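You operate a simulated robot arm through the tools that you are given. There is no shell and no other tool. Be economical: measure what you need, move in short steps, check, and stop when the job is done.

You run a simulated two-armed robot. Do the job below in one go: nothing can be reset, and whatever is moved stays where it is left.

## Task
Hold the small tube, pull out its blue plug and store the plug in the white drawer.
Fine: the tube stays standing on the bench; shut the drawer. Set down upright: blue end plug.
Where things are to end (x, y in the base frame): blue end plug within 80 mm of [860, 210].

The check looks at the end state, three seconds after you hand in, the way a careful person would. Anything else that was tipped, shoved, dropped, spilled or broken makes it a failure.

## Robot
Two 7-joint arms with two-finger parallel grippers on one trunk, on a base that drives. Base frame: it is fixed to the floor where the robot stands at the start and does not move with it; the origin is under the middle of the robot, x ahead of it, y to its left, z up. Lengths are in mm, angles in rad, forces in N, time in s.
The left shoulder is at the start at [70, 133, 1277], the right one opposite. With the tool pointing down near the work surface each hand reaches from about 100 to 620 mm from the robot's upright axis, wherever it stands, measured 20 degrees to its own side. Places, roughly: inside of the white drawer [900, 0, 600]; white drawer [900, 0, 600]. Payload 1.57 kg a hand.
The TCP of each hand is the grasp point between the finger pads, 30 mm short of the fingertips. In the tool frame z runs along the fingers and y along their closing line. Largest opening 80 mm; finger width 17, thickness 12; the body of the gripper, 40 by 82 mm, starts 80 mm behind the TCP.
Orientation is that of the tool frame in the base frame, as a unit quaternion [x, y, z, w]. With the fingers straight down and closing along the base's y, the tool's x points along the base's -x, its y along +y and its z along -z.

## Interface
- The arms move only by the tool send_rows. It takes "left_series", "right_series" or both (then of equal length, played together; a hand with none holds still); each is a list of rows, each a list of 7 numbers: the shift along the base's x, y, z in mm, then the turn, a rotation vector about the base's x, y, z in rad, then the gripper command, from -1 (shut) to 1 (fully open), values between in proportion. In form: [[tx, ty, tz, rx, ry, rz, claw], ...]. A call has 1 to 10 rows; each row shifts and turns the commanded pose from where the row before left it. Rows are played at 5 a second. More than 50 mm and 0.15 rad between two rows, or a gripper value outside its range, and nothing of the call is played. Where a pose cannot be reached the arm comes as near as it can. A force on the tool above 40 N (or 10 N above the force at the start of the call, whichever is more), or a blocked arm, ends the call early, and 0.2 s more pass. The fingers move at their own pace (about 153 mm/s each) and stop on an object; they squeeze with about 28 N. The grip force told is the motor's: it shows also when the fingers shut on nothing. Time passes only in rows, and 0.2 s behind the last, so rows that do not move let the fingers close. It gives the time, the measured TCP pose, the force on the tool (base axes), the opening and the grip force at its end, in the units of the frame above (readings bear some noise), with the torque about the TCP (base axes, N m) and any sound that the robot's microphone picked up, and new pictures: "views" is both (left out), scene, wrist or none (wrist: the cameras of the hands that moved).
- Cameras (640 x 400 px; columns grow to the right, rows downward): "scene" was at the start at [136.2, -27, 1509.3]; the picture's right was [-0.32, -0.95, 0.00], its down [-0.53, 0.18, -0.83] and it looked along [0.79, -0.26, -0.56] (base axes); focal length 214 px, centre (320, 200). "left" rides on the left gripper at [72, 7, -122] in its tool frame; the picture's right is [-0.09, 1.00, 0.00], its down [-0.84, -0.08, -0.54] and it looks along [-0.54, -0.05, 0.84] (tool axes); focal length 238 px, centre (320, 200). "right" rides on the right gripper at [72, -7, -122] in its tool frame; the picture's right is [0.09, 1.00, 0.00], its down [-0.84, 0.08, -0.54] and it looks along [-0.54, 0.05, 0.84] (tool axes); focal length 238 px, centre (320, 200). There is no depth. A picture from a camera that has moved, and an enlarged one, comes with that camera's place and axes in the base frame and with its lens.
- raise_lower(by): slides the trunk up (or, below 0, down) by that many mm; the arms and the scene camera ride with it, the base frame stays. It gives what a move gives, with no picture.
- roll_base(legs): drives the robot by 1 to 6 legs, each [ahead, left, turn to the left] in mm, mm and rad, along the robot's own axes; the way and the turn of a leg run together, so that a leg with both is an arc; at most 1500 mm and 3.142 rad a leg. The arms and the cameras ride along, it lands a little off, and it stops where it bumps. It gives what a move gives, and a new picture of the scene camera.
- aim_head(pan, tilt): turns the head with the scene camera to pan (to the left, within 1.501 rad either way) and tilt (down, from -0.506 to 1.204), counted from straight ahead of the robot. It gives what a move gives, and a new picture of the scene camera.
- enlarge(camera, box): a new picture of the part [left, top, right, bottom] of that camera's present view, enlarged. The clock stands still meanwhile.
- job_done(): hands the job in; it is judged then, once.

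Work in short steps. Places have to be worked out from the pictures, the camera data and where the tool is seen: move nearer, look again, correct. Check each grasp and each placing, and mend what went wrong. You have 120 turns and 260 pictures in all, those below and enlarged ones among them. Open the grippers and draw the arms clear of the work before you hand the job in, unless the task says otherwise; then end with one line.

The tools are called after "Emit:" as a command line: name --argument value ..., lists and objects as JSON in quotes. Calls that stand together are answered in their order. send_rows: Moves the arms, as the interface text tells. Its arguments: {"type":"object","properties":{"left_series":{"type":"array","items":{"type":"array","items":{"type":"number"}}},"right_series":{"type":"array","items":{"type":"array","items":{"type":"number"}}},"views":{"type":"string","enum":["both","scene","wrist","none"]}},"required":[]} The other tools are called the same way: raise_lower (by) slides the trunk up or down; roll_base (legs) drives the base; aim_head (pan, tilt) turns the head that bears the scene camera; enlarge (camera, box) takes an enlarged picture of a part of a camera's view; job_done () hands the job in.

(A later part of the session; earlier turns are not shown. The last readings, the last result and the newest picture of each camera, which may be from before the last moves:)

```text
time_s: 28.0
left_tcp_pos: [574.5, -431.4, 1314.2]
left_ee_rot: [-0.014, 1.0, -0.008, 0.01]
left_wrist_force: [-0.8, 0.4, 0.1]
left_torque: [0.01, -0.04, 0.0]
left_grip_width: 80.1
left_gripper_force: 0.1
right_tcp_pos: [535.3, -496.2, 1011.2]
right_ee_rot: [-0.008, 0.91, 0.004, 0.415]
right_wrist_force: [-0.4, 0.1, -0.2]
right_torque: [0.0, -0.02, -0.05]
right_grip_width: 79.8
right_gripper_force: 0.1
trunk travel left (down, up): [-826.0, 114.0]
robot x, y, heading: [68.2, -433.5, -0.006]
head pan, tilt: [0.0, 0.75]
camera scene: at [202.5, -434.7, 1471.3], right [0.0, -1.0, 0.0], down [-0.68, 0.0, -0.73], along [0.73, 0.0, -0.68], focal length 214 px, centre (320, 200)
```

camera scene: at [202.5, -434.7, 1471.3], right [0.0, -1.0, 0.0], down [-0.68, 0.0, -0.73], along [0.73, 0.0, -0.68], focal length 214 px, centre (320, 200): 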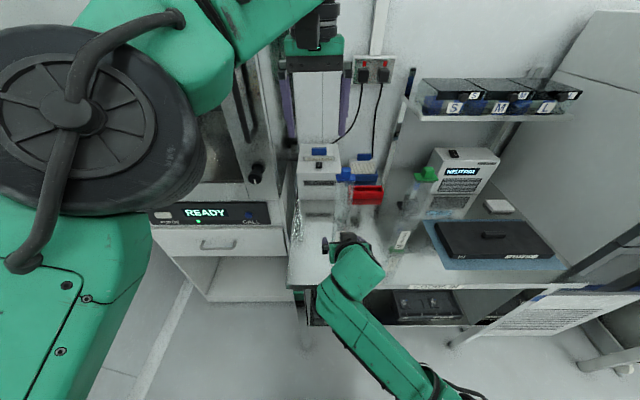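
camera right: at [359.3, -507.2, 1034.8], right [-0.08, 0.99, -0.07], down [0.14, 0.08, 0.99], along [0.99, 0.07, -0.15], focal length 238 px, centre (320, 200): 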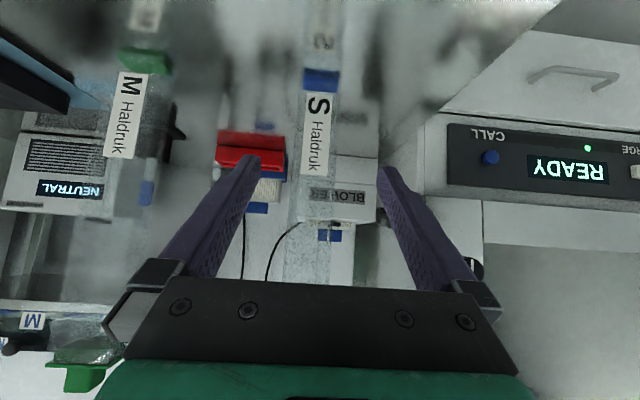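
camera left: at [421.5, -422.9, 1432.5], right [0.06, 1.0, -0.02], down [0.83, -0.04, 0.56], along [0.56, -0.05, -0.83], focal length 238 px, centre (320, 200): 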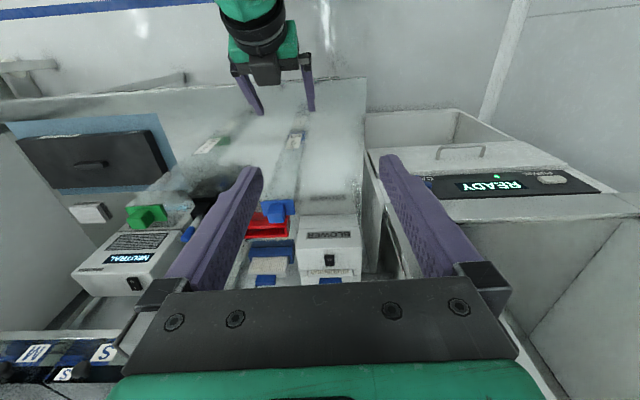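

Now the left hand can get over the plug. I move it to (600,-497,1300) and straighten its small tilt.

Emit:
send_rows --left_series '[[10, -22, 0, 0.016, 0.02, -0.028, 1], [10, -22, 0, 0, 0, 0, 1], [6, -22, -10, 0, 0, 0, 1], [0, 0, 0, 0, 0, 0, 1]]'

Emit:
enlarge --camera "left" --box '[200, 60, 440, 300]'

Emit:
enlarge --camera "scene" --box '[270, 130, 430, 270]'

```text
time_s: 29.0
left_tcp_pos: [559.7, -478.8, 1298.9]
left_ee_rot: [-0.001, 1.0, 0.0, 0.0]
left_wrist_force: [0.3, 0.7, 0.3]
left_torque: [0.02, -0.01, -0.01]
left_grip_width: 80.1
left_gripper_force: 0.1
left hand out of reach, approached as far as the arm can: row 1, 2, 3
right_tcp_pos: [539.0, -496.8, 1010.5]
right_ee_rot: [-0.008, 0.91, 0.004, 0.414]
right_wrist_force: [0.1, 0.1, 0.3]
right_torque: [-0.02, 0.04, -0.01]
right_grip_width: 80.1
right_gripper_force: 0.0
trunk travel left (down, up): [-826.0, 114.0]
robot x, y, heading: [69.7, -436.1, -0.006]
head pan, tilt: [0.0, 0.75]
camera scene: at [207.3, -435.4, 1470.7], right [0.0, -1.0, 0.0], down [-0.68, 0.0, -0.73], along [0.73, 0.0, -0.68], focal length 214 px, centre (320, 200)
camera left: at [489.3, -472.0, 1421.1], right [0.09, 1.0, 0.0], down [0.84, -0.07, 0.54], along [0.54, -0.05, -0.84], focal length 238 px, centre (320, 200)
```

scene: 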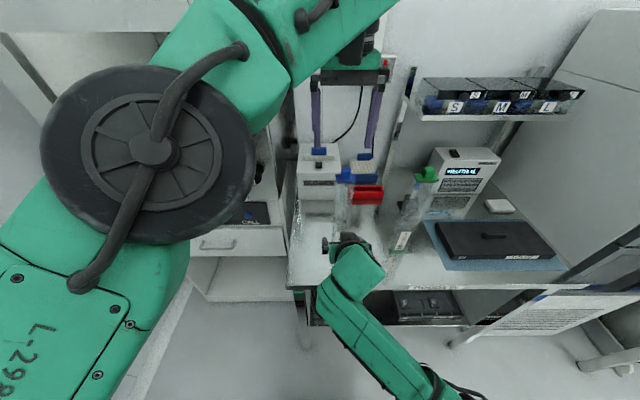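
left: 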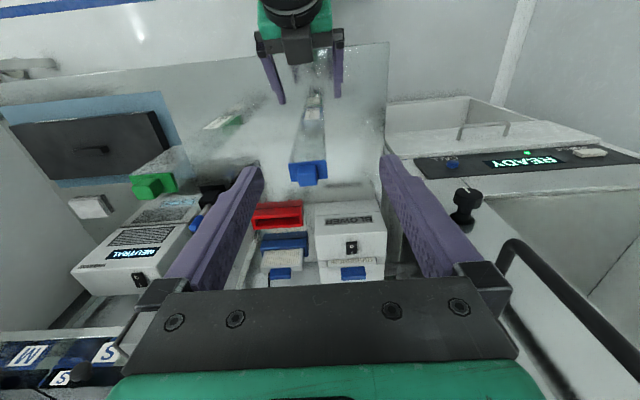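

```text
1.67 times, centred on (320, 180) of left
camera zoom: at [489.3, -472.0, 1421.1], right [0.09, 1.0, 0.0], down [0.84, -0.07, 0.54], along [0.54, -0.05, -0.84], focal length 397 px, centre (320, 233)
```

zoom: 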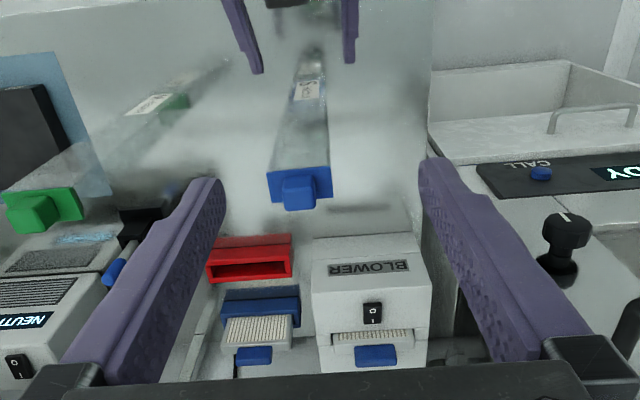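

```text
2.86 times, centred on (350, 200) of scene
camera zoom: at [207.3, -435.4, 1470.7], right [0.0, -1.0, 0.0], down [-0.68, 0.0, -0.73], along [0.73, 0.0, -0.68], focal length 613 px, centre (234, 200)
```

zoom: 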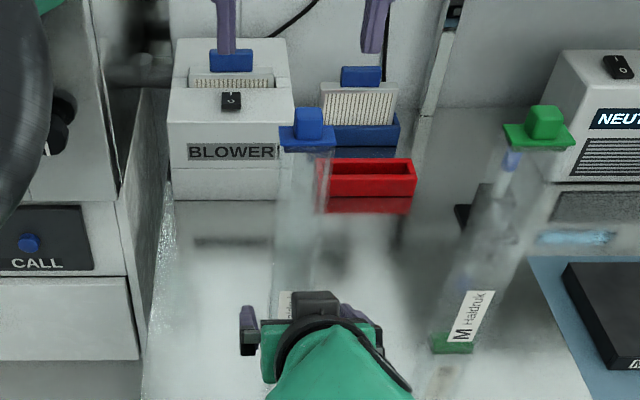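

The knob refines to about (600,-496), top near z 1200. I test whether the left hand reaches further at z ≈ 1245, which is still above the knob.

Emit:
send_rows --left_series '[[10, -6, -18, 0, 0, 0, 1], [15, -6, -18, 0, 0, 0, 1], [15, -6, -18, 0, 0, 0, 1], [0, 0, 0, 0, 0, 0, 1]]' --views "wrist"

```text
time_s: 30.0
left_tcp_pos: [583.0, -493.0, 1240.6]
left_ee_rot: [-0.001, 1.0, 0.0, -0.001]
left_wrist_force: [-0.1, 0.8, 0.5]
left_torque: [-0.02, 0.03, 0.0]
left_grip_width: 80.1
left_gripper_force: 0.0
left hand out of reach, approached as far as the arm can: row 2, 3
right_tcp_pos: [538.2, -496.6, 1008.9]
right_ee_rot: [-0.009, 0.91, 0.004, 0.414]
right_wrist_force: [-0.4, 0.5, 0.2]
right_torque: [0.01, 0.02, 0.03]
right_grip_width: 80.0
right_gripper_force: 0.1
trunk travel left (down, up): [-826.0, 114.0]
robot x, y, heading: [72.0, -439.8, -0.007]
head pan, tilt: [0.0, 0.75]
camera left: at [510.8, -485.7, 1363.0], right [0.09, 1.0, 0.0], down [0.84, -0.08, 0.54], along [0.54, -0.05, -0.84], focal length 238 px, centre (320, 200)
```

left: 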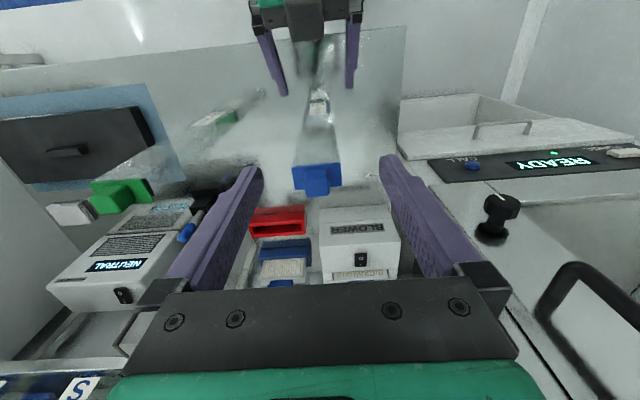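

It reaches x 583 with little lift left, so I need the base closer. I draw both hands back a little, then roll 55 mm ahead.

Emit:
send_rows --left_series '[[-25, 0, 25, 0, 0, 0, 1], [-30, 0, 25, 0, 0, 0, 1]]' --right_series '[[-15, 0, 0, 0, 0, 0, 1], [-15, 0, 0, 0, 0, 0, 1]]' --views "none"

Emit:
roll_base --legs '[[55, 0, 0]]'

Emit:
send_rows --left_series '[[5, -3, 0, 0, 0, 0, 1], [0, 0, 0, 0, 0, 0, 1]]' --right_series '[[4, 0, 0, 0, 0, 0, 1], [0, 0, 0, 0, 0, 0, 1]]' --views "both"

```text
time_s: 30.6
left_tcp_pos: [522.3, -491.1, 1292.8]
left_ee_rot: [-0.001, 1.0, 0.001, 0.001]
left_wrist_force: [-1.2, 0.3, -0.4]
left_torque: [0.03, -0.05, -0.02]
left_grip_width: 80.0
left_gripper_force: 0.1
right_tcp_pos: [505.9, -495.2, 1010.6]
right_ee_rot: [-0.009, 0.91, 0.004, 0.415]
right_wrist_force: [-0.3, -0.3, 0.9]
right_torque: [-0.01, 0.03, 0.02]
right_grip_width: 80.1
right_gripper_force: 0.1
trunk travel left (down, up): [-826.0, 114.0]
robot x, y, heading: [70.4, -434.7, -0.004]
head pan, tilt: [0.0, 0.75]
```

```text
time_s: 31.5
left_tcp_pos: [572.6, -491.4, 1294.3]
left_ee_rot: [0.0, 1.0, 0.0, 0.002]
left_wrist_force: [-0.2, 0.3, 0.3]
left_torque: [0.0, -0.08, -0.01]
left_grip_width: 79.9
left_gripper_force: 0.1
right_tcp_pos: [557.4, -494.6, 1010.0]
right_ee_rot: [-0.009, 0.909, 0.004, 0.417]
right_wrist_force: [-1.2, -0.5, 1.1]
right_torque: [-0.01, -0.03, -0.01]
right_grip_width: 80.0
right_gripper_force: 0.0
trunk travel left (down, up): [-826.0, 114.0]
robot x, y, heading: [125.9, -435.3, 0.0]
head pan, tilt: [0.0, 0.75]
camera scene: at [254.0, -434.7, 1471.5], right [0.0, -1.0, 0.0], down [-0.68, 0.0, -0.73], along [0.73, 0.0, -0.68], focal length 214 px, centre (320, 200)
```

scene: 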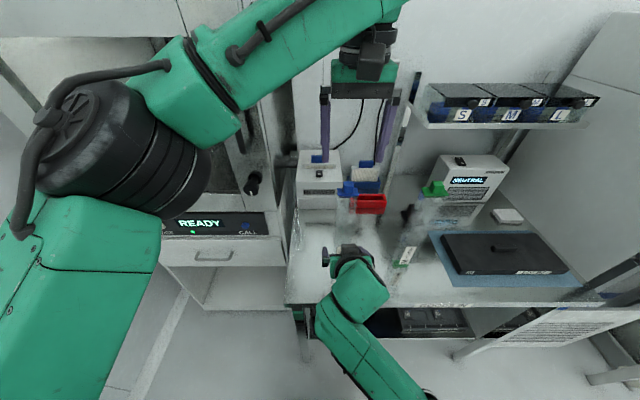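

```text
time_s: 32.1
left_tcp_pos: [581.3, -495.8, 1291.7]
left_ee_rot: [-0.002, 1.0, 0.001, 0.001]
left_wrist_force: [-0.4, -0.7, 0.0]
left_torque: [0.02, -0.06, 0.04]
left_grip_width: 80.1
left_gripper_force: 0.1
right_tcp_pos: [564.1, -494.9, 1009.8]
right_ee_rot: [-0.009, 0.91, 0.004, 0.414]
right_wrist_force: [0.3, 0.2, 0.3]
right_torque: [0.01, -0.01, 0.02]
right_grip_width: 79.8
right_gripper_force: 0.0
trunk travel left (down, up): [-826.0, 114.0]
robot x, y, heading: [128.2, -433.0, -0.003]
head pan, tilt: [0.0, 0.75]
camera scene: at [259.0, -434.6, 1471.0], right [0.0, -1.0, 0.0], down [-0.68, 0.0, -0.73], along [0.73, 0.0, -0.68], focal length 214 px, centre (320, 200)
camera right: at [424.8, -505.4, 1034.3], right [-0.08, 0.99, -0.07], down [0.14, 0.08, 0.99], along [0.99, 0.07, -0.14], focal length 238 px, centre (320, 200)
camera left: at [511.4, -488.6, 1414.8], right [0.09, 1.0, 0.0], down [0.84, -0.08, 0.54], along [0.54, -0.05, -0.84], focal length 238 px, centre (320, 200)
```

scene: 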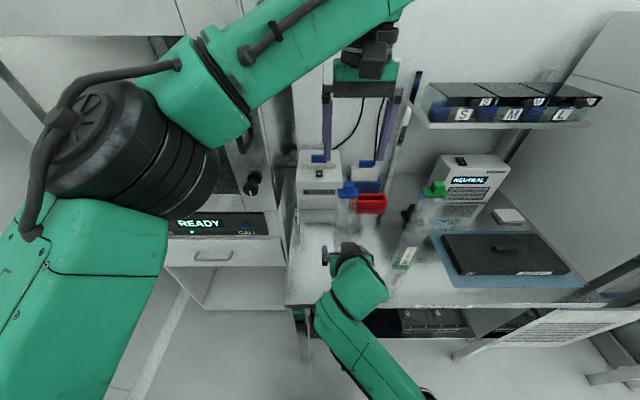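
right: 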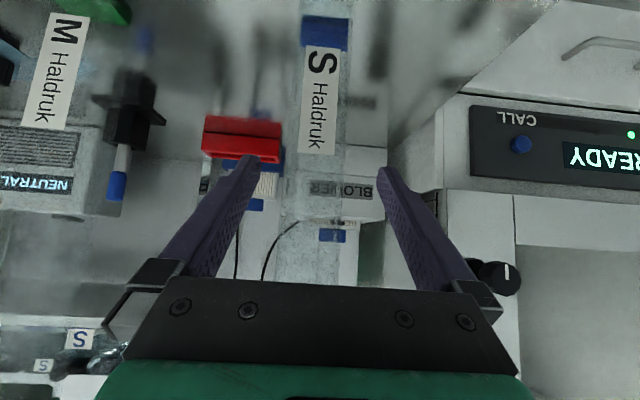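
left: 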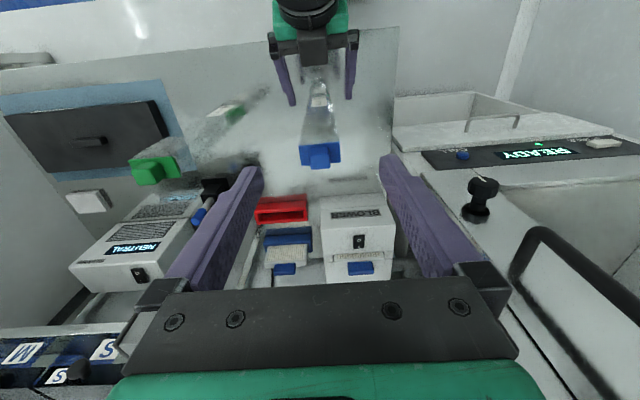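

No reach warnings now. The right hand advances and closes on the tube again, keeping it centred.

Emit:
send_rows --right_series '[[16, -1, 2, 0, 0, 0, 1], [18, -1, 2, 0, 0, 0, 1], [0, 0, 0, 0, 0, 0, 0.1], [0, 0, 0, 0, 0, 0, -1], [0, 0, 0, 0, 0, 0, -1]]' --views "wrist"

Emit:
enlarge --camera "left" --box '[240, 20, 400, 200]'

Emit:
enlarge --camera "scene" --box '[310, 150, 410, 230]'

```text
time_s: 33.3
left_tcp_pos: [584.5, -496.5, 1292.0]
left_ee_rot: [-0.001, 1.0, 0.0, -0.001]
left_wrist_force: [0.4, -0.4, -0.1]
left_torque: [0.0, 0.0, 0.01]
left_grip_width: 80.1
left_gripper_force: 0.0
right_tcp_pos: [601.2, -496.4, 1011.7]
right_ee_rot: [-0.009, 0.911, 0.005, 0.413]
right_wrist_force: [0.1, -0.6, 0.9]
right_torque: [0.02, -0.06, -0.04]
right_grip_width: 45.6
right_gripper_force: 28.1
trunk travel left (down, up): [-826.0, 114.0]
robot x, y, heading: [124.9, -435.4, -0.006]
head pan, tilt: [0.0, 0.75]
camera right: at [460.9, -506.4, 1037.0], right [-0.08, 0.99, -0.07], down [0.14, 0.08, 0.99], along [0.99, 0.07, -0.15], focal length 238 px, centre (320, 200)
```

right: 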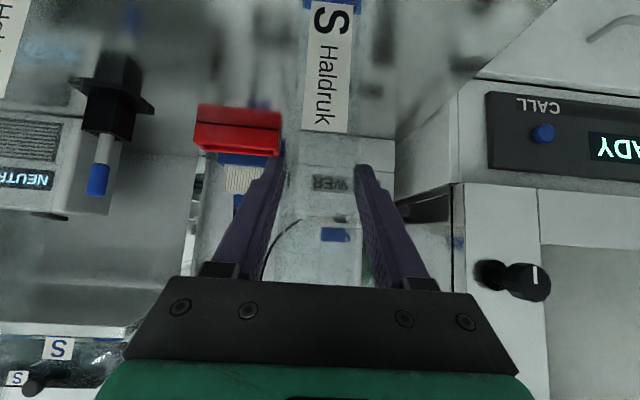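

```text
2.22 times, centred on (320, 110) of left
camera zoom: at [514.1, -488.5, 1414.0], right [0.09, 1.0, 0.0], down [0.84, -0.08, 0.54], along [0.54, -0.05, -0.84], focal length 530 px, centre (320, 400)
```

zoom: 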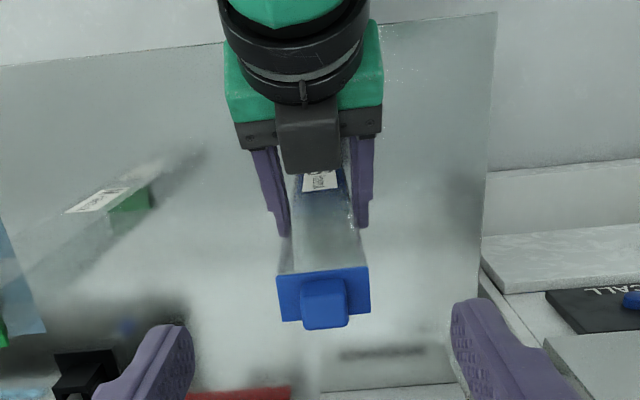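

```text
5.00 times, centred on (360, 190) of scene
camera zoom: at [261.8, -434.7, 1470.7], right [0.0, -1.0, 0.0], down [-0.68, 0.0, -0.73], along [0.73, 0.0, -0.68], focal length 1072 px, centre (120, 250)
```

zoom: 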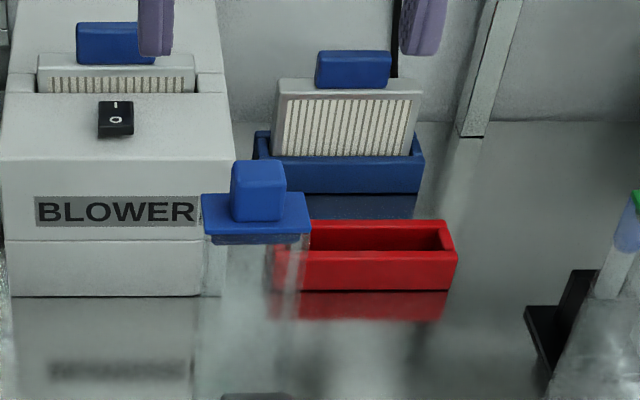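

Held again at 45.6 mm. The knob is about 21 mm wide at (603,-493), top z 1195, with the flange at z 1178. I lower the left hand so its tips straddle the knob just above the flange.

Emit:
send_rows --left_series '[[10, 2, -20, 0, 0, 0, 0.6], [9, 1, -20, 0, 0, 0, 0.3], [0, 0, -20, 0, 0, 0, 0.3], [0, 0, -15, 0, 0, 0, 0.3], [0, 0, 0, 0, 0, 0, 0.3]]' --views "none"

Emit:
enlarge --camera "left" --box '[220, 60, 420, 240]'

Emit:
enlarge --camera "scene" --box '[310, 150, 410, 230]'

```text
time_s: 34.5
left_tcp_pos: [603.5, -490.5, 1216.6]
left_ee_rot: [-0.001, 1.0, 0.0, -0.001]
left_wrist_force: [-0.6, -0.8, 0.4]
left_torque: [0.01, -0.01, 0.01]
left_grip_width: 52.0
left_gripper_force: 0.0
right_tcp_pos: [599.9, -495.5, 1011.7]
right_ee_rot: [-0.009, 0.91, 0.004, 0.414]
right_wrist_force: [-0.1, 0.7, 0.8]
right_torque: [0.02, -0.03, -0.02]
right_grip_width: 45.7
right_gripper_force: 27.6
trunk travel left (down, up): [-826.0, 114.0]
robot x, y, heading: [128.9, -436.5, -0.002]
head pan, tilt: [0.0, 0.75]
```

```text
2.22 times, centred on (320, 150) of left
camera zoom: at [532.7, -485.1, 1338.8], right [0.09, 1.0, 0.0], down [0.84, -0.08, 0.54], along [0.54, -0.05, -0.84], focal length 530 px, centre (320, 311)
```

zoom: 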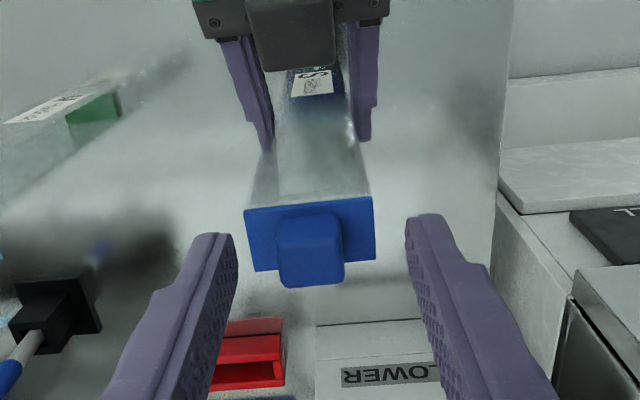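

```text
5.00 times, centred on (360, 190) of scene
camera zoom: at [261.7, -434.7, 1470.7], right [0.0, -1.0, 0.0], down [-0.68, 0.0, -0.73], along [0.73, 0.0, -0.68], focal length 1072 px, centre (120, 250)
```

zoom: 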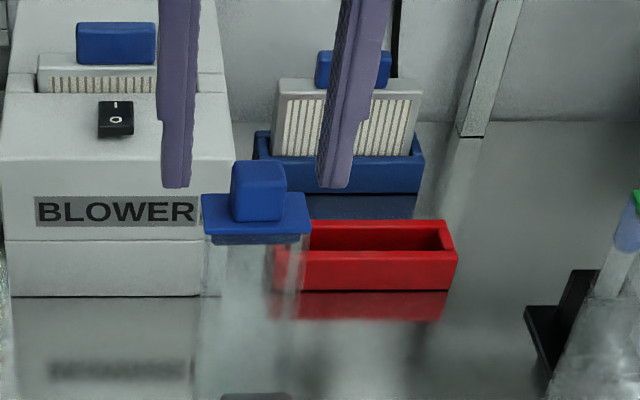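

The tips are about 8 mm above the flange and centred to within 2 mm. I go down 5, shift slightly right, and close.

Emit:
send_rows --left_series '[[1, -2, -5, 0, 0, 0, 0.3], [0, 0, 0, 0, 0, 0, -0.2], [0, 0, 0, 0, 0, 0, -1], [0, 0, 0, 0, 0, 0, -1]]' --views "none"

Emit:
enlarge --camera "left" --box '[220, 60, 420, 240]'

Emit:
enlarge --camera "scene" --box '[310, 150, 410, 230]'

```text
time_s: 35.5
left_tcp_pos: [605.2, -493.1, 1210.9]
left_ee_rot: [-0.002, 1.0, 0.0, -0.002]
left_wrist_force: [-1.1, -1.6, 0.5]
left_torque: [-0.09, 0.0, 0.01]
left_grip_width: 20.5
left_gripper_force: 28.1
right_tcp_pos: [600.7, -496.0, 1011.5]
right_ee_rot: [-0.008, 0.91, 0.003, 0.414]
right_wrist_force: [-0.2, 2.6, 1.0]
right_torque: [-0.19, 0.08, 0.0]
right_grip_width: 45.7
right_gripper_force: 27.7
trunk travel left (down, up): [-826.0, 114.0]
robot x, y, heading: [127.1, -437.1, -0.002]
head pan, tilt: [0.0, 0.75]
heard: snap
```

```text
2.22 times, centred on (320, 150) of left
camera zoom: at [533.8, -487.4, 1333.9], right [0.09, 1.0, 0.0], down [0.84, -0.08, 0.54], along [0.54, -0.05, -0.84], focal length 530 px, centre (320, 311)
```

zoom: 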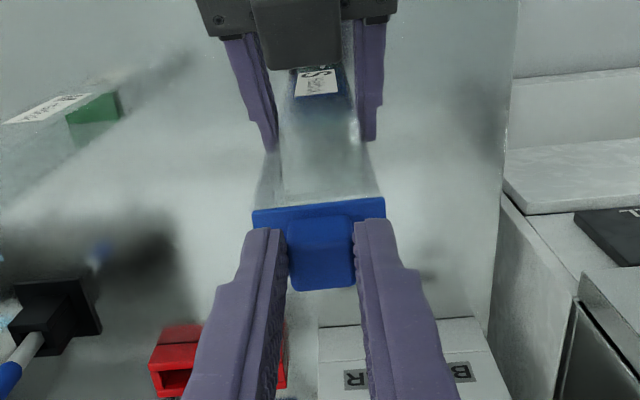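

```text
5.00 times, centred on (360, 190) of scene
camera zoom: at [261.6, -434.6, 1470.7], right [0.0, -1.0, 0.0], down [-0.68, 0.0, -0.73], along [0.73, 0.0, -0.68], focal length 1072 px, centre (120, 250)
```

zoom: 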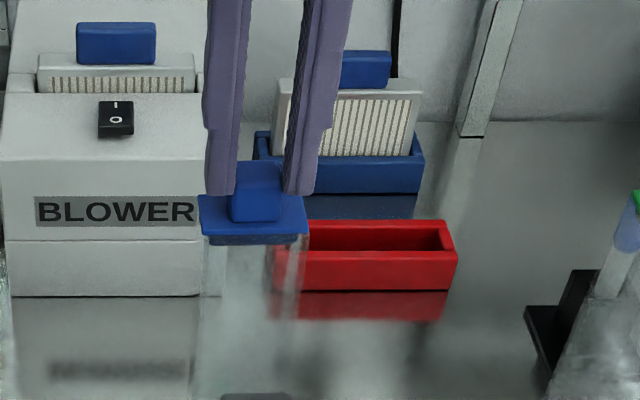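

The knob is gripped at 20.5 mm and a snap was heard, perhaps the plug loosening. I pull it gently straight up.

Emit:
send_rows --left_series '[[0, 0, 4, 0, 0, 0, -1], [0, 0, 4, 0, 0, 0, -1], [0, 0, 5, 0, 0, 0, -1]]' --views "none"

Emit:
enlarge --camera "scene" --box '[310, 150, 410, 230]'

```text
time_s: 36.3
left_tcp_pos: [603.2, -495.4, 1223.9]
left_ee_rot: [0.0, 1.0, 0.0, 0.0]
left_wrist_force: [0.1, 0.0, 0.7]
left_torque: [-0.01, -0.03, 0.01]
left_grip_width: 20.4
left_gripper_force: 28.1
right_tcp_pos: [599.9, -496.7, 1012.1]
right_ee_rot: [-0.009, 0.91, 0.004, 0.414]
right_wrist_force: [0.5, -0.5, -0.5]
right_torque: [0.02, 0.01, -0.02]
right_grip_width: 45.8
right_gripper_force: 27.7
trunk travel left (down, up): [-826.0, 114.0]
robot x, y, heading: [126.2, -435.5, 0.002]
head pan, tilt: [0.0, 0.75]
```

```text
5.00 times, centred on (360, 190) of scene
camera zoom: at [261.6, -434.7, 1470.7], right [0.0, -1.0, 0.0], down [-0.68, 0.0, -0.73], along [0.73, 0.0, -0.68], focal length 1072 px, centre (120, 250)
```

zoom: 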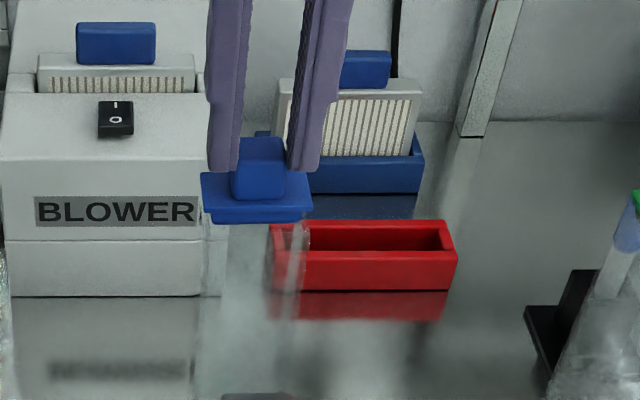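

The plug came up with the hand, with no resistance. I lift it well clear of the tube.

Emit:
send_rows --left_series '[[0, 0, 15, 0, 0, 0, -1], [0, 0, 20, 0, 0, 0, -1], [0, 0, 20, 0, 0, 0, -1], [0, 0, 15, 0, 0, 0, -1]]' --views "none"

Emit:
enlarge --camera "scene" --box '[300, 120, 420, 240]'

Emit:
enlarge --camera "left" --box '[220, 60, 420, 240]'

```text
time_s: 37.3
left_tcp_pos: [603.5, -495.1, 1294.3]
left_ee_rot: [0.0, 1.0, 0.0, 0.0]
left_wrist_force: [-0.5, 0.2, -0.8]
left_torque: [-0.02, 0.03, 0.0]
left_grip_width: 20.3
left_gripper_force: 27.8
right_tcp_pos: [600.5, -496.5, 1012.6]
right_ee_rot: [-0.009, 0.91, 0.005, 0.414]
right_wrist_force: [0.4, 0.4, 0.3]
right_torque: [0.03, 0.04, -0.01]
right_grip_width: 45.6
right_gripper_force: 28.1
trunk travel left (down, up): [-826.0, 114.0]
robot x, y, heading: [130.2, -433.8, -0.004]
head pan, tilt: [0.0, 0.75]
```

```text
3.33 times, centred on (360, 180) of scene
camera zoom: at [261.0, -435.4, 1470.8], right [0.0, -1.0, 0.0], down [-0.68, 0.0, -0.73], along [0.73, 0.0, -0.68], focal length 715 px, centre (187, 267)
```

zoom: 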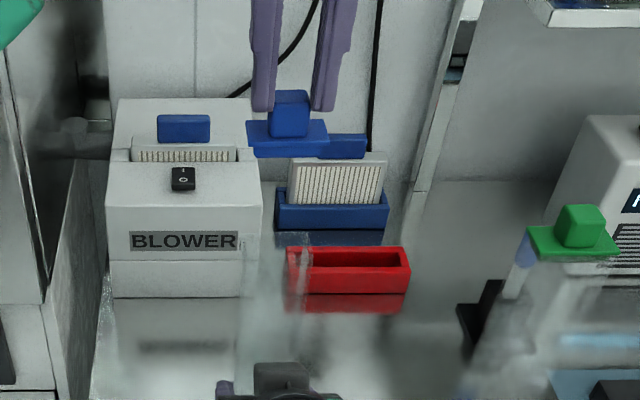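

```text
2.22 times, centred on (320, 150) of left
camera zoom: at [533.1, -488.1, 1417.4], right [0.09, 1.0, 0.0], down [0.84, -0.08, 0.54], along [0.54, -0.05, -0.84], focal length 530 px, centre (320, 311)
```

zoom: 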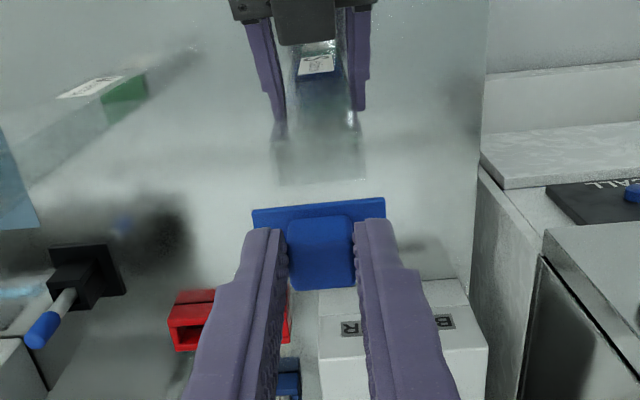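

The plug is out and held, and the tube stands open. I release the tube with the right hand and back straight off it.

Emit:
send_rows --right_series '[[0, 0, 0, 0, 0, 0, 0], [0, 0, 0, 0, 0, 0, 1], [0, 0, 0, 0, 0, 0, 1], [-20, 0, 0, 0, 0, 0, 1], [-30, 0, 0, 0, 0, 0, 1], [-30, 0, 0, 0, 0, 0, 1]]'

```text
time_s: 38.7
left_tcp_pos: [602.9, -493.0, 1295.0]
left_ee_rot: [-0.002, 1.0, 0.0, 0.0]
left_wrist_force: [-0.3, 0.3, 0.5]
left_torque: [-0.02, -0.03, 0.04]
left_grip_width: 20.4
left_gripper_force: 27.8
right_tcp_pos: [519.1, -497.4, 1014.0]
right_ee_rot: [-0.009, 0.91, 0.004, 0.414]
right_wrist_force: [-0.9, -0.2, -0.4]
right_torque: [0.01, 0.01, 0.01]
right_grip_width: 80.0
right_gripper_force: 0.0
trunk travel left (down, up): [-826.0, 114.0]
robot x, y, heading: [127.3, -434.8, -0.002]
head pan, tilt: [0.0, 0.75]
camera scene: at [260.2, -434.7, 1470.9], right [0.0, -1.0, 0.0], down [-0.68, 0.0, -0.73], along [0.73, 0.0, -0.68], focal length 214 px, centre (320, 200)
camera right: at [379.8, -507.3, 1039.3], right [-0.08, 0.99, -0.07], down [0.14, 0.08, 0.99], along [0.99, 0.07, -0.14], focal length 238 px, centre (320, 200)
```

scene: 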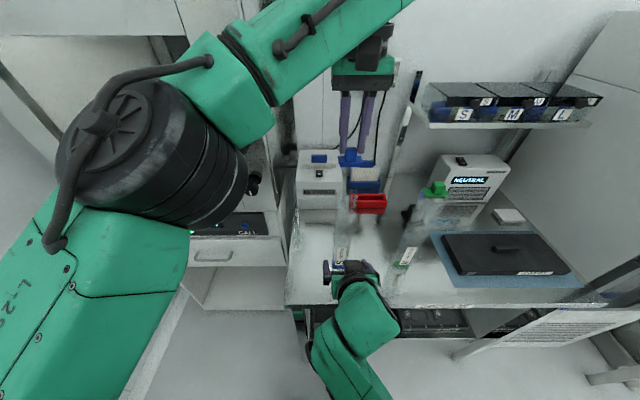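
right: 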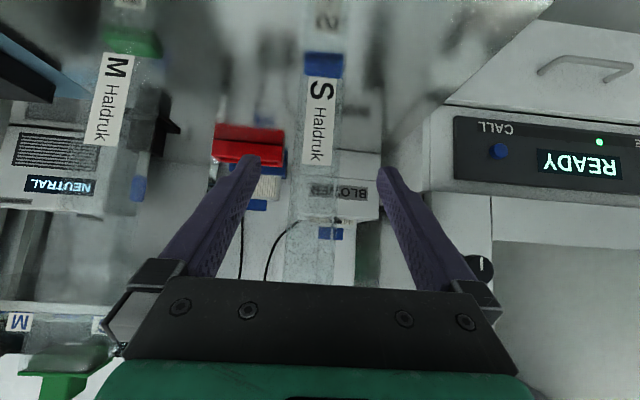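

The tube stands undisturbed and the right hand is clear. I drive back from the bench, then left to stand in front of the drawer.

Emit:
roll_base --legs '[[-330, 0, 0], [0, 560, 0]]'

Emit:
aim_head --pan 0.0 --tilt 0.75

```text
time_s: 43.7
left_tcp_pos: [278.0, 76.7, 1294.9]
left_ee_rot: [-0.004, 1.0, 0.001, -0.001]
left_wrist_force: [0.4, -0.8, -0.7]
left_torque: [0.0, -0.01, -0.01]
left_grip_width: 20.1
left_gripper_force: 27.9
right_tcp_pos: [193.0, 72.6, 1014.2]
right_ee_rot: [-0.012, 0.911, 0.006, 0.413]
right_wrist_force: [0.0, -0.2, -0.3]
right_torque: [0.0, 0.01, 0.0]
right_grip_width: 80.3
right_gripper_force: 0.0
trunk travel left (down, up): [-826.0, 114.0]
robot x, y, heading: [-203.1, 131.3, 0.0]
head pan, tilt: [0.0, 0.75]
camera scene: at [-65.9, 133.3, 1470.7], right [0.0, -1.0, 0.0], down [-0.68, 0.0, -0.73], along [0.73, 0.0, -0.68], focal length 214 px, centre (320, 200)
```

scene: 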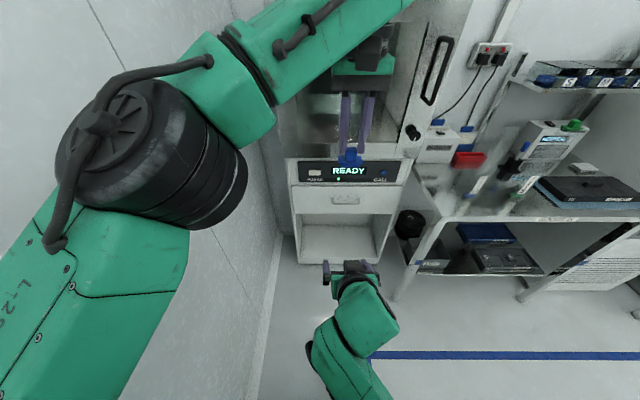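

```text
time_s: 44.3
left_tcp_pos: [277.0, 77.7, 1294.3]
left_ee_rot: [-0.004, 1.0, -0.001, -0.001]
left_wrist_force: [0.3, 0.3, -0.2]
left_torque: [-0.01, -0.03, -0.01]
left_grip_width: 20.5
left_gripper_force: 28.0
right_tcp_pos: [193.4, 74.0, 1013.7]
right_ee_rot: [-0.013, 0.91, 0.006, 0.414]
right_wrist_force: [0.2, 0.8, 0.6]
right_torque: [0.0, 0.01, 0.02]
right_grip_width: 80.1
right_gripper_force: 0.1
trunk travel left (down, up): [-826.0, 114.0]
robot x, y, heading: [-200.7, 133.7, 0.007]
head pan, tilt: [0.0, 0.75]
camera scene: at [-66.0, 134.2, 1470.7], right [0.0, -1.0, 0.0], down [-0.68, 0.0, -0.73], along [0.73, 0.0, -0.68], focal length 214 px, centre (320, 200)
```

scene: 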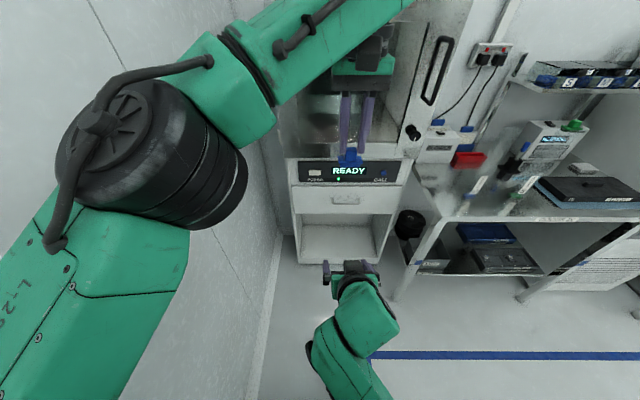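

The handle works out at about (795,-5,668). I lower the trunk 380 to bring the arms to drawer height and then look closely at the handle.

Emit:
raise_lower --by -380

Emit:
aim_head --pan -0.1 --tilt 0.55

Emit:
enlarge --camera "scene" --box '[240, 130, 400, 270]'

```text
time_s: 48.0
left_tcp_pos: [278.3, 77.9, 915.3]
left_ee_rot: [-0.004, 1.0, 0.001, -0.001]
left_wrist_force: [0.4, 0.7, -1.1]
left_torque: [0.01, -0.01, 0.0]
left_grip_width: 20.8
left_gripper_force: 28.1
right_tcp_pos: [195.0, 73.1, 633.9]
right_ee_rot: [-0.012, 0.91, 0.007, 0.414]
right_wrist_force: [0.5, -0.9, 0.2]
right_torque: [0.0, -0.03, 0.02]
right_grip_width: 80.1
right_gripper_force: 0.1
trunk travel left (down, up): [-446.0, 494.0]
robot x, y, heading: [-201.4, 137.0, 0.006]
head pan, tilt: [0.0, 0.75]
```

```text
time_s: 48.7
left_tcp_pos: [276.6, 76.1, 913.5]
left_ee_rot: [-0.005, 1.0, 0.0, -0.001]
left_wrist_force: [-0.3, -0.3, -0.5]
left_torque: [-0.03, 0.0, 0.03]
left_grip_width: 20.4
left_gripper_force: 27.7
right_tcp_pos: [194.1, 73.7, 634.5]
right_ee_rot: [-0.012, 0.91, 0.005, 0.414]
right_wrist_force: [0.0, 0.6, -0.6]
right_torque: [-0.02, 0.0, 0.02]
right_grip_width: 80.2
right_gripper_force: 0.1
trunk travel left (down, up): [-446.0, 494.0]
robot x, y, heading: [-200.4, 135.2, 0.003]
head pan, tilt: [-0.099, 0.55]
camera scene: at [-59.5, 125.7, 1108.1], right [-0.09, -1.0, 0.0], down [-0.52, 0.05, -0.85], along [0.85, -0.08, -0.52], focal length 214 px, centre (320, 200)
```

scene: 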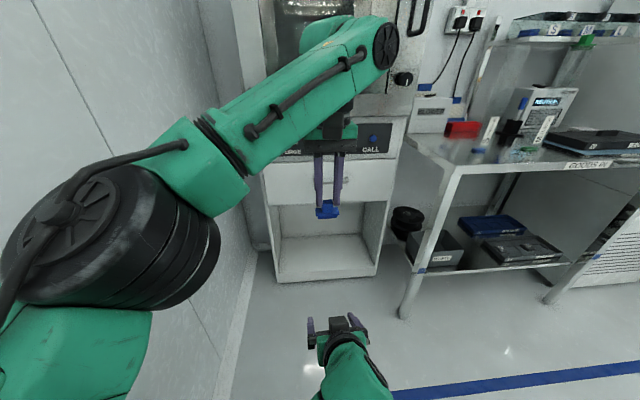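

```text
2.86 times, centred on (320, 200) of scene
camera zoom: at [-59.5, 125.7, 1108.1], right [-0.09, -1.0, 0.0], down [-0.52, 0.05, -0.85], along [0.85, -0.08, -0.52], focal length 613 px, centre (320, 200)
```

zoom: 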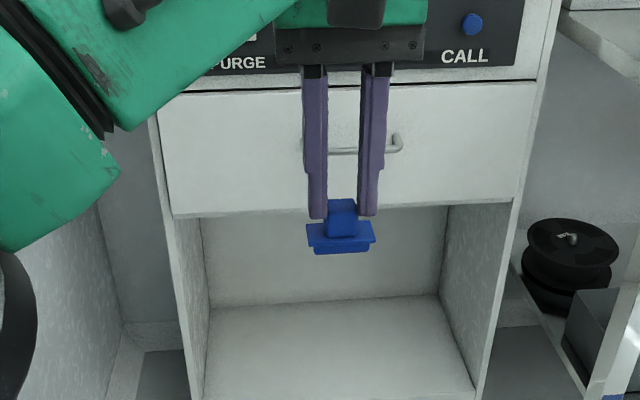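

The left arm hides the drawer. I swing the left hand 130 mm to the left and look again, keeping the plug level.

Emit:
send_rows --left_series '[[0, 33, 0, 0, 0, 0, -1], [0, 33, 0, 0, 0, 0, -1], [0, 33, 0, 0, 0, 0, -1], [0, 33, 0, 0, 0, 0, -1]]' --views "both"

Emit:
enlarge --camera "scene" --box '[240, 110, 400, 250]'

```text
time_s: 49.7
left_tcp_pos: [278.9, 209.8, 914.4]
left_ee_rot: [-0.005, 1.0, 0.0, -0.001]
left_wrist_force: [-0.4, 0.5, -1.5]
left_torque: [-0.06, 0.03, 0.01]
left_grip_width: 20.2
left_gripper_force: 27.8
right_tcp_pos: [193.4, 74.6, 634.0]
right_ee_rot: [-0.013, 0.91, 0.006, 0.414]
right_wrist_force: [1.1, 0.1, -0.3]
right_torque: [-0.04, 0.02, -0.05]
right_grip_width: 80.1
right_gripper_force: 0.1
trunk travel left (down, up): [-446.0, 494.0]
robot x, y, heading: [-202.8, 133.9, 0.004]
head pan, tilt: [-0.099, 0.55]
camera scene: at [-59.6, 126.5, 1108.1], right [-0.1, -1.0, 0.0], down [-0.52, 0.05, -0.85], along [0.85, -0.08, -0.52], focal length 214 px, centre (320, 200)
camera left: at [206.9, 215.5, 1036.5], right [0.08, 1.0, 0.0], down [0.84, -0.07, 0.54], along [0.54, -0.05, -0.84], focal length 238 px, centre (320, 200)
```

scene: 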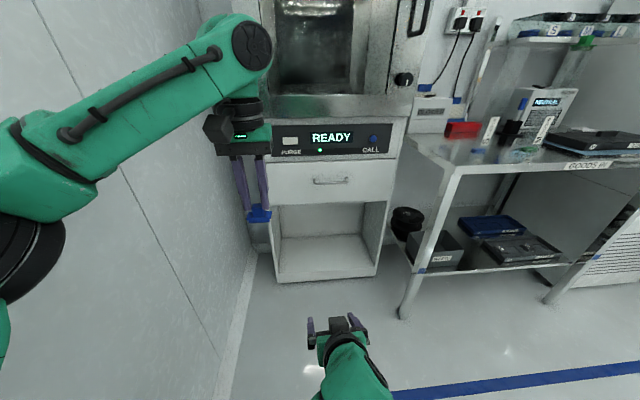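
left: 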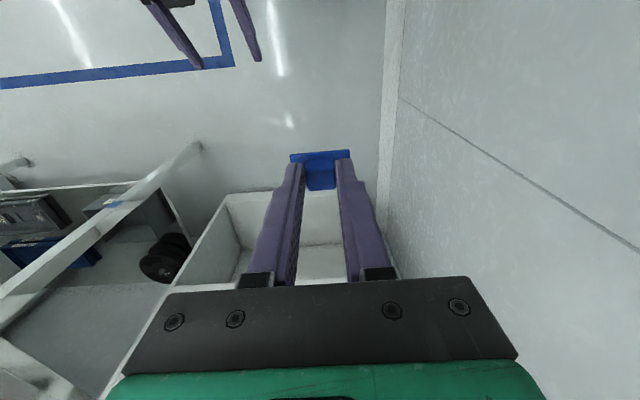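

```text
2.86 times, centred on (320, 180) of scene
camera zoom: at [-59.6, 126.5, 1108.1], right [-0.1, -1.0, 0.0], down [-0.52, 0.05, -0.85], along [0.85, -0.08, -0.52], focal length 613 px, centre (320, 257)
```

zoom: 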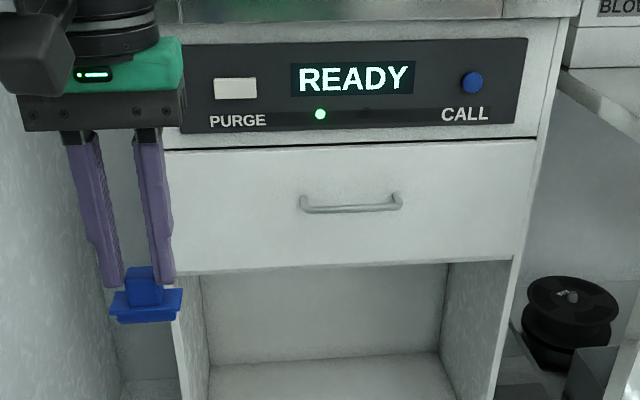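

The handle is at about (786,0,677), some 155 mm long, and stands off about 30 mm. I roll the right hand by 90° so its fingers will close over and under the bar, moving it forward into the free space.

Emit:
send_rows --right_series '[[20, -5, 0, 0.113, 0, -0.098, 1], [20, -5, 0, 0.113, 0, -0.098, 1], [20, -5, 0, 0.113, 0, -0.098, 1], [20, -5, 0, 0.113, 0, -0.098, 1], [20, -5, 0, 0.113, 0, -0.098, 1], [20, -5, 0, 0.113, 0, -0.098, 1], [20, -5, 0, 0.113, 0, -0.098, 1], [20, -5, 0, 0.113, 0, -0.098, 1], [20, -5, 0, 0.113, 0, -0.098, 1], [20, -5, 0, 0.113, 0, -0.098, 1]]'

```text
time_s: 50.9
left_tcp_pos: [278.2, 208.5, 914.4]
left_ee_rot: [-0.005, 1.0, 0.0, -0.001]
left_wrist_force: [0.2, 0.6, -0.5]
left_torque: [-0.01, -0.01, 0.0]
left_grip_width: 20.6
left_gripper_force: 27.7
right_tcp_pos: [282.6, 12.1, 611.5]
right_ee_rot: [0.258, 0.871, 0.075, 0.412]
right_wrist_force: [-0.1, -0.4, 0.0]
right_torque: [-0.01, -0.03, -0.02]
right_grip_width: 80.2
right_gripper_force: 0.0
trunk travel left (down, up): [-446.0, 494.0]
robot x, y, heading: [-201.4, 130.0, 0.005]
head pan, tilt: [-0.099, 0.55]
stopped in row 5 (right hand): the arm was blocked; the commanded pose is now the measured one
camera scene: at [-59.4, 125.7, 1108.1], right [-0.1, -1.0, 0.0], down [-0.52, 0.05, -0.85], along [0.85, -0.08, -0.52], focal length 214 px, centre (320, 200)
camera right: at [149.9, 54.1, 638.2], right [0.34, 0.9, 0.28], down [0.06, -0.32, 0.95], along [0.94, -0.3, -0.16], focal length 238 px, centre (320, 200)
```

scene: 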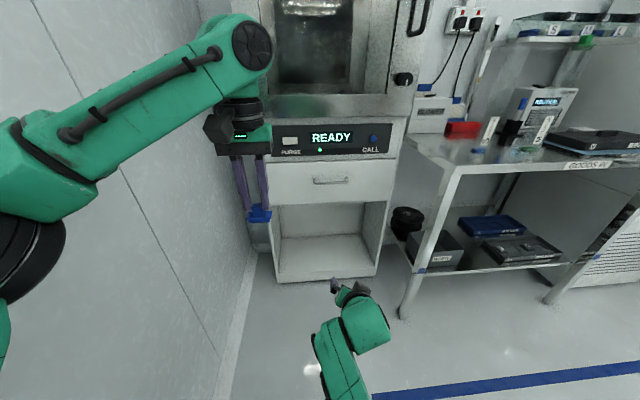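
right: 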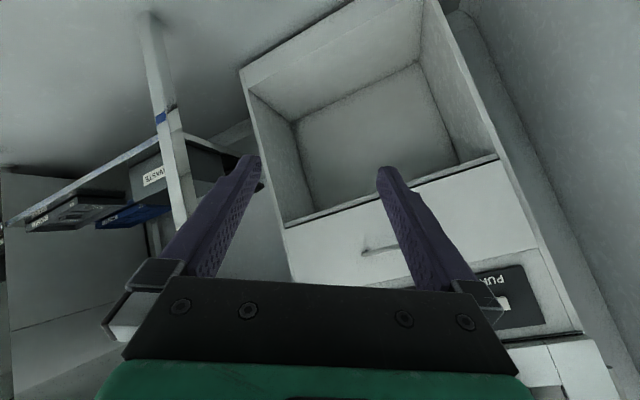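

The roll was blocked with the arm folded. I extend the arm forward first and then continue the roll.

Emit:
send_rows --right_series '[[40, -5, 10, 0, 0, 0, 1], [40, -5, 10, 0, 0, 0, 1], [40, -5, 10, 0, 0, 0, 1], [30, 0, 10, 0.113, 0, -0.098, 1], [0, 0, 0, 0.113, 0, -0.098, 1], [0, 0, 0, 0.113, 0, -0.098, 1], [0, 0, 0, 0.113, 0, -0.098, 1]]' --views "scene"

```text
time_s: 52.7
left_tcp_pos: [278.8, 208.6, 914.8]
left_ee_rot: [-0.005, 1.0, 0.0, 0.0]
left_wrist_force: [0.1, 0.1, -0.6]
left_torque: [-0.01, 0.0, 0.01]
left_grip_width: 20.2
left_gripper_force: 28.3
right_tcp_pos: [435.3, -62.4, 648.4]
right_ee_rot: [0.513, 0.756, 0.134, 0.382]
right_wrist_force: [0.8, 0.5, 0.2]
right_torque: [-0.01, -0.01, 0.02]
right_grip_width: 80.0
right_gripper_force: 0.1
trunk travel left (down, up): [-446.0, 494.0]
robot x, y, heading: [-201.5, 132.2, 0.004]
head pan, tilt: [-0.099, 0.55]
stopped in row 7 (right hand): the arm was blocked; the commanded pose is now the measured one
camera scene: at [-59.4, 125.6, 1108.1], right [-0.1, -1.0, 0.0], down [-0.52, 0.05, -0.85], along [0.85, -0.08, -0.52], focal length 214 px, centre (320, 200)
```

scene: 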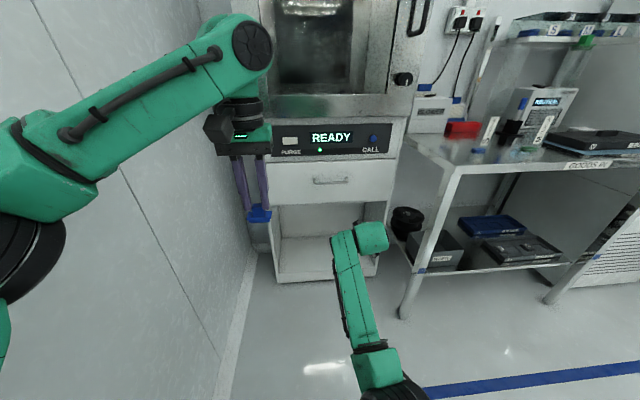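

The roll is at about 68° now. I try the remaining 22° in small steps while shifting the hand slightly.

Emit:
send_rows --right_series '[[-10, 5, 5, 0.075, 0, -0.066, 1], [-10, 5, 5, 0.075, 0, -0.066, 1], [-10, 5, 5, 0.075, 0, -0.066, 1], [-10, 5, 5, 0.075, 0, -0.066, 1]]' --views "wrist"

```text
time_s: 53.9
left_tcp_pos: [278.1, 208.4, 914.3]
left_ee_rot: [-0.005, 1.0, 0.001, -0.001]
left_wrist_force: [-0.8, -0.2, -1.0]
left_torque: [-0.02, -0.04, 0.05]
left_grip_width: 20.2
left_gripper_force: 27.6
right_tcp_pos: [402.3, -96.4, 689.8]
right_ee_rot: [0.661, 0.633, 0.165, 0.367]
right_wrist_force: [0.9, -0.9, 0.3]
right_torque: [-0.01, 0.01, 0.0]
right_grip_width: 80.2
right_gripper_force: 0.0
trunk travel left (down, up): [-446.0, 494.0]
robot x, y, heading: [-201.5, 133.6, -0.001]
head pan, tilt: [-0.099, 0.55]
stopped in row 4 (right hand): the arm was blocked; the commanded pose is now the measured one
camera right: at [323.6, 4.6, 747.8], right [0.73, 0.16, 0.67], down [-0.44, -0.64, 0.63], along [0.53, -0.75, -0.4], focal length 238 px, centre (320, 200)
```

right: 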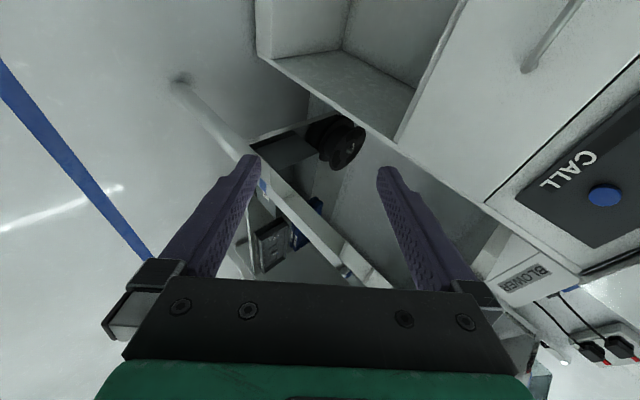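

The hand now closes nearly in the vertical plane, but points 43° down. I pitch it up toward level and turn it a bit left, so the fingers fit over the bar without touching the panel.

Emit:
send_rows --right_series '[[8, 5, 0, 0, -0.13, 0.05, 1], [8, 5, 0, 0, -0.13, 0.05, 1], [8, 5, 0, 0, -0.13, 0.05, 1], [8, 5, 0, 0, -0.13, 0.05, 1]]' --views "both"

```text
time_s: 54.8
left_tcp_pos: [277.7, 208.2, 912.3]
left_ee_rot: [-0.004, 1.0, 0.001, -0.001]
left_wrist_force: [0.1, 0.1, -0.7]
left_torque: [-0.02, 0.02, -0.05]
left_grip_width: 20.4
left_gripper_force: 27.7
right_tcp_pos: [447.6, -106.2, 778.2]
right_ee_rot: [0.531, 0.556, 0.343, 0.54]
right_wrist_force: [0.3, -0.7, -1.5]
right_torque: [0.0, 0.03, 0.01]
right_grip_width: 80.0
right_gripper_force: 0.0
trunk travel left (down, up): [-446.0, 494.0]
robot x, y, heading: [-200.3, 136.0, 0.006]
head pan, tilt: [-0.099, 0.55]
stopped in row 4 (right hand): the arm was blocked; the commanded pose is now the measured one
camera scene: at [-59.3, 125.5, 1108.1], right [-0.1, -1.0, 0.0], down [-0.52, 0.05, -0.85], along [0.85, -0.08, -0.52], focal length 214 px, centre (320, 200)
camera right: at [339.3, -15.6, 777.0], right [0.23, 0.29, 0.93], down [-0.63, -0.68, 0.37], along [0.74, -0.67, 0.02], focal length 238 px, centre (320, 200)
```

scene: 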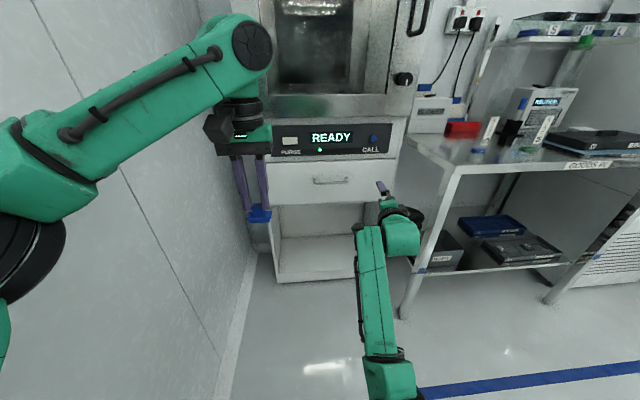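
right: 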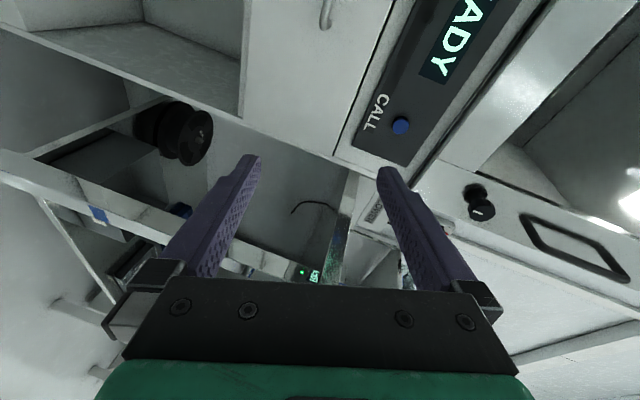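

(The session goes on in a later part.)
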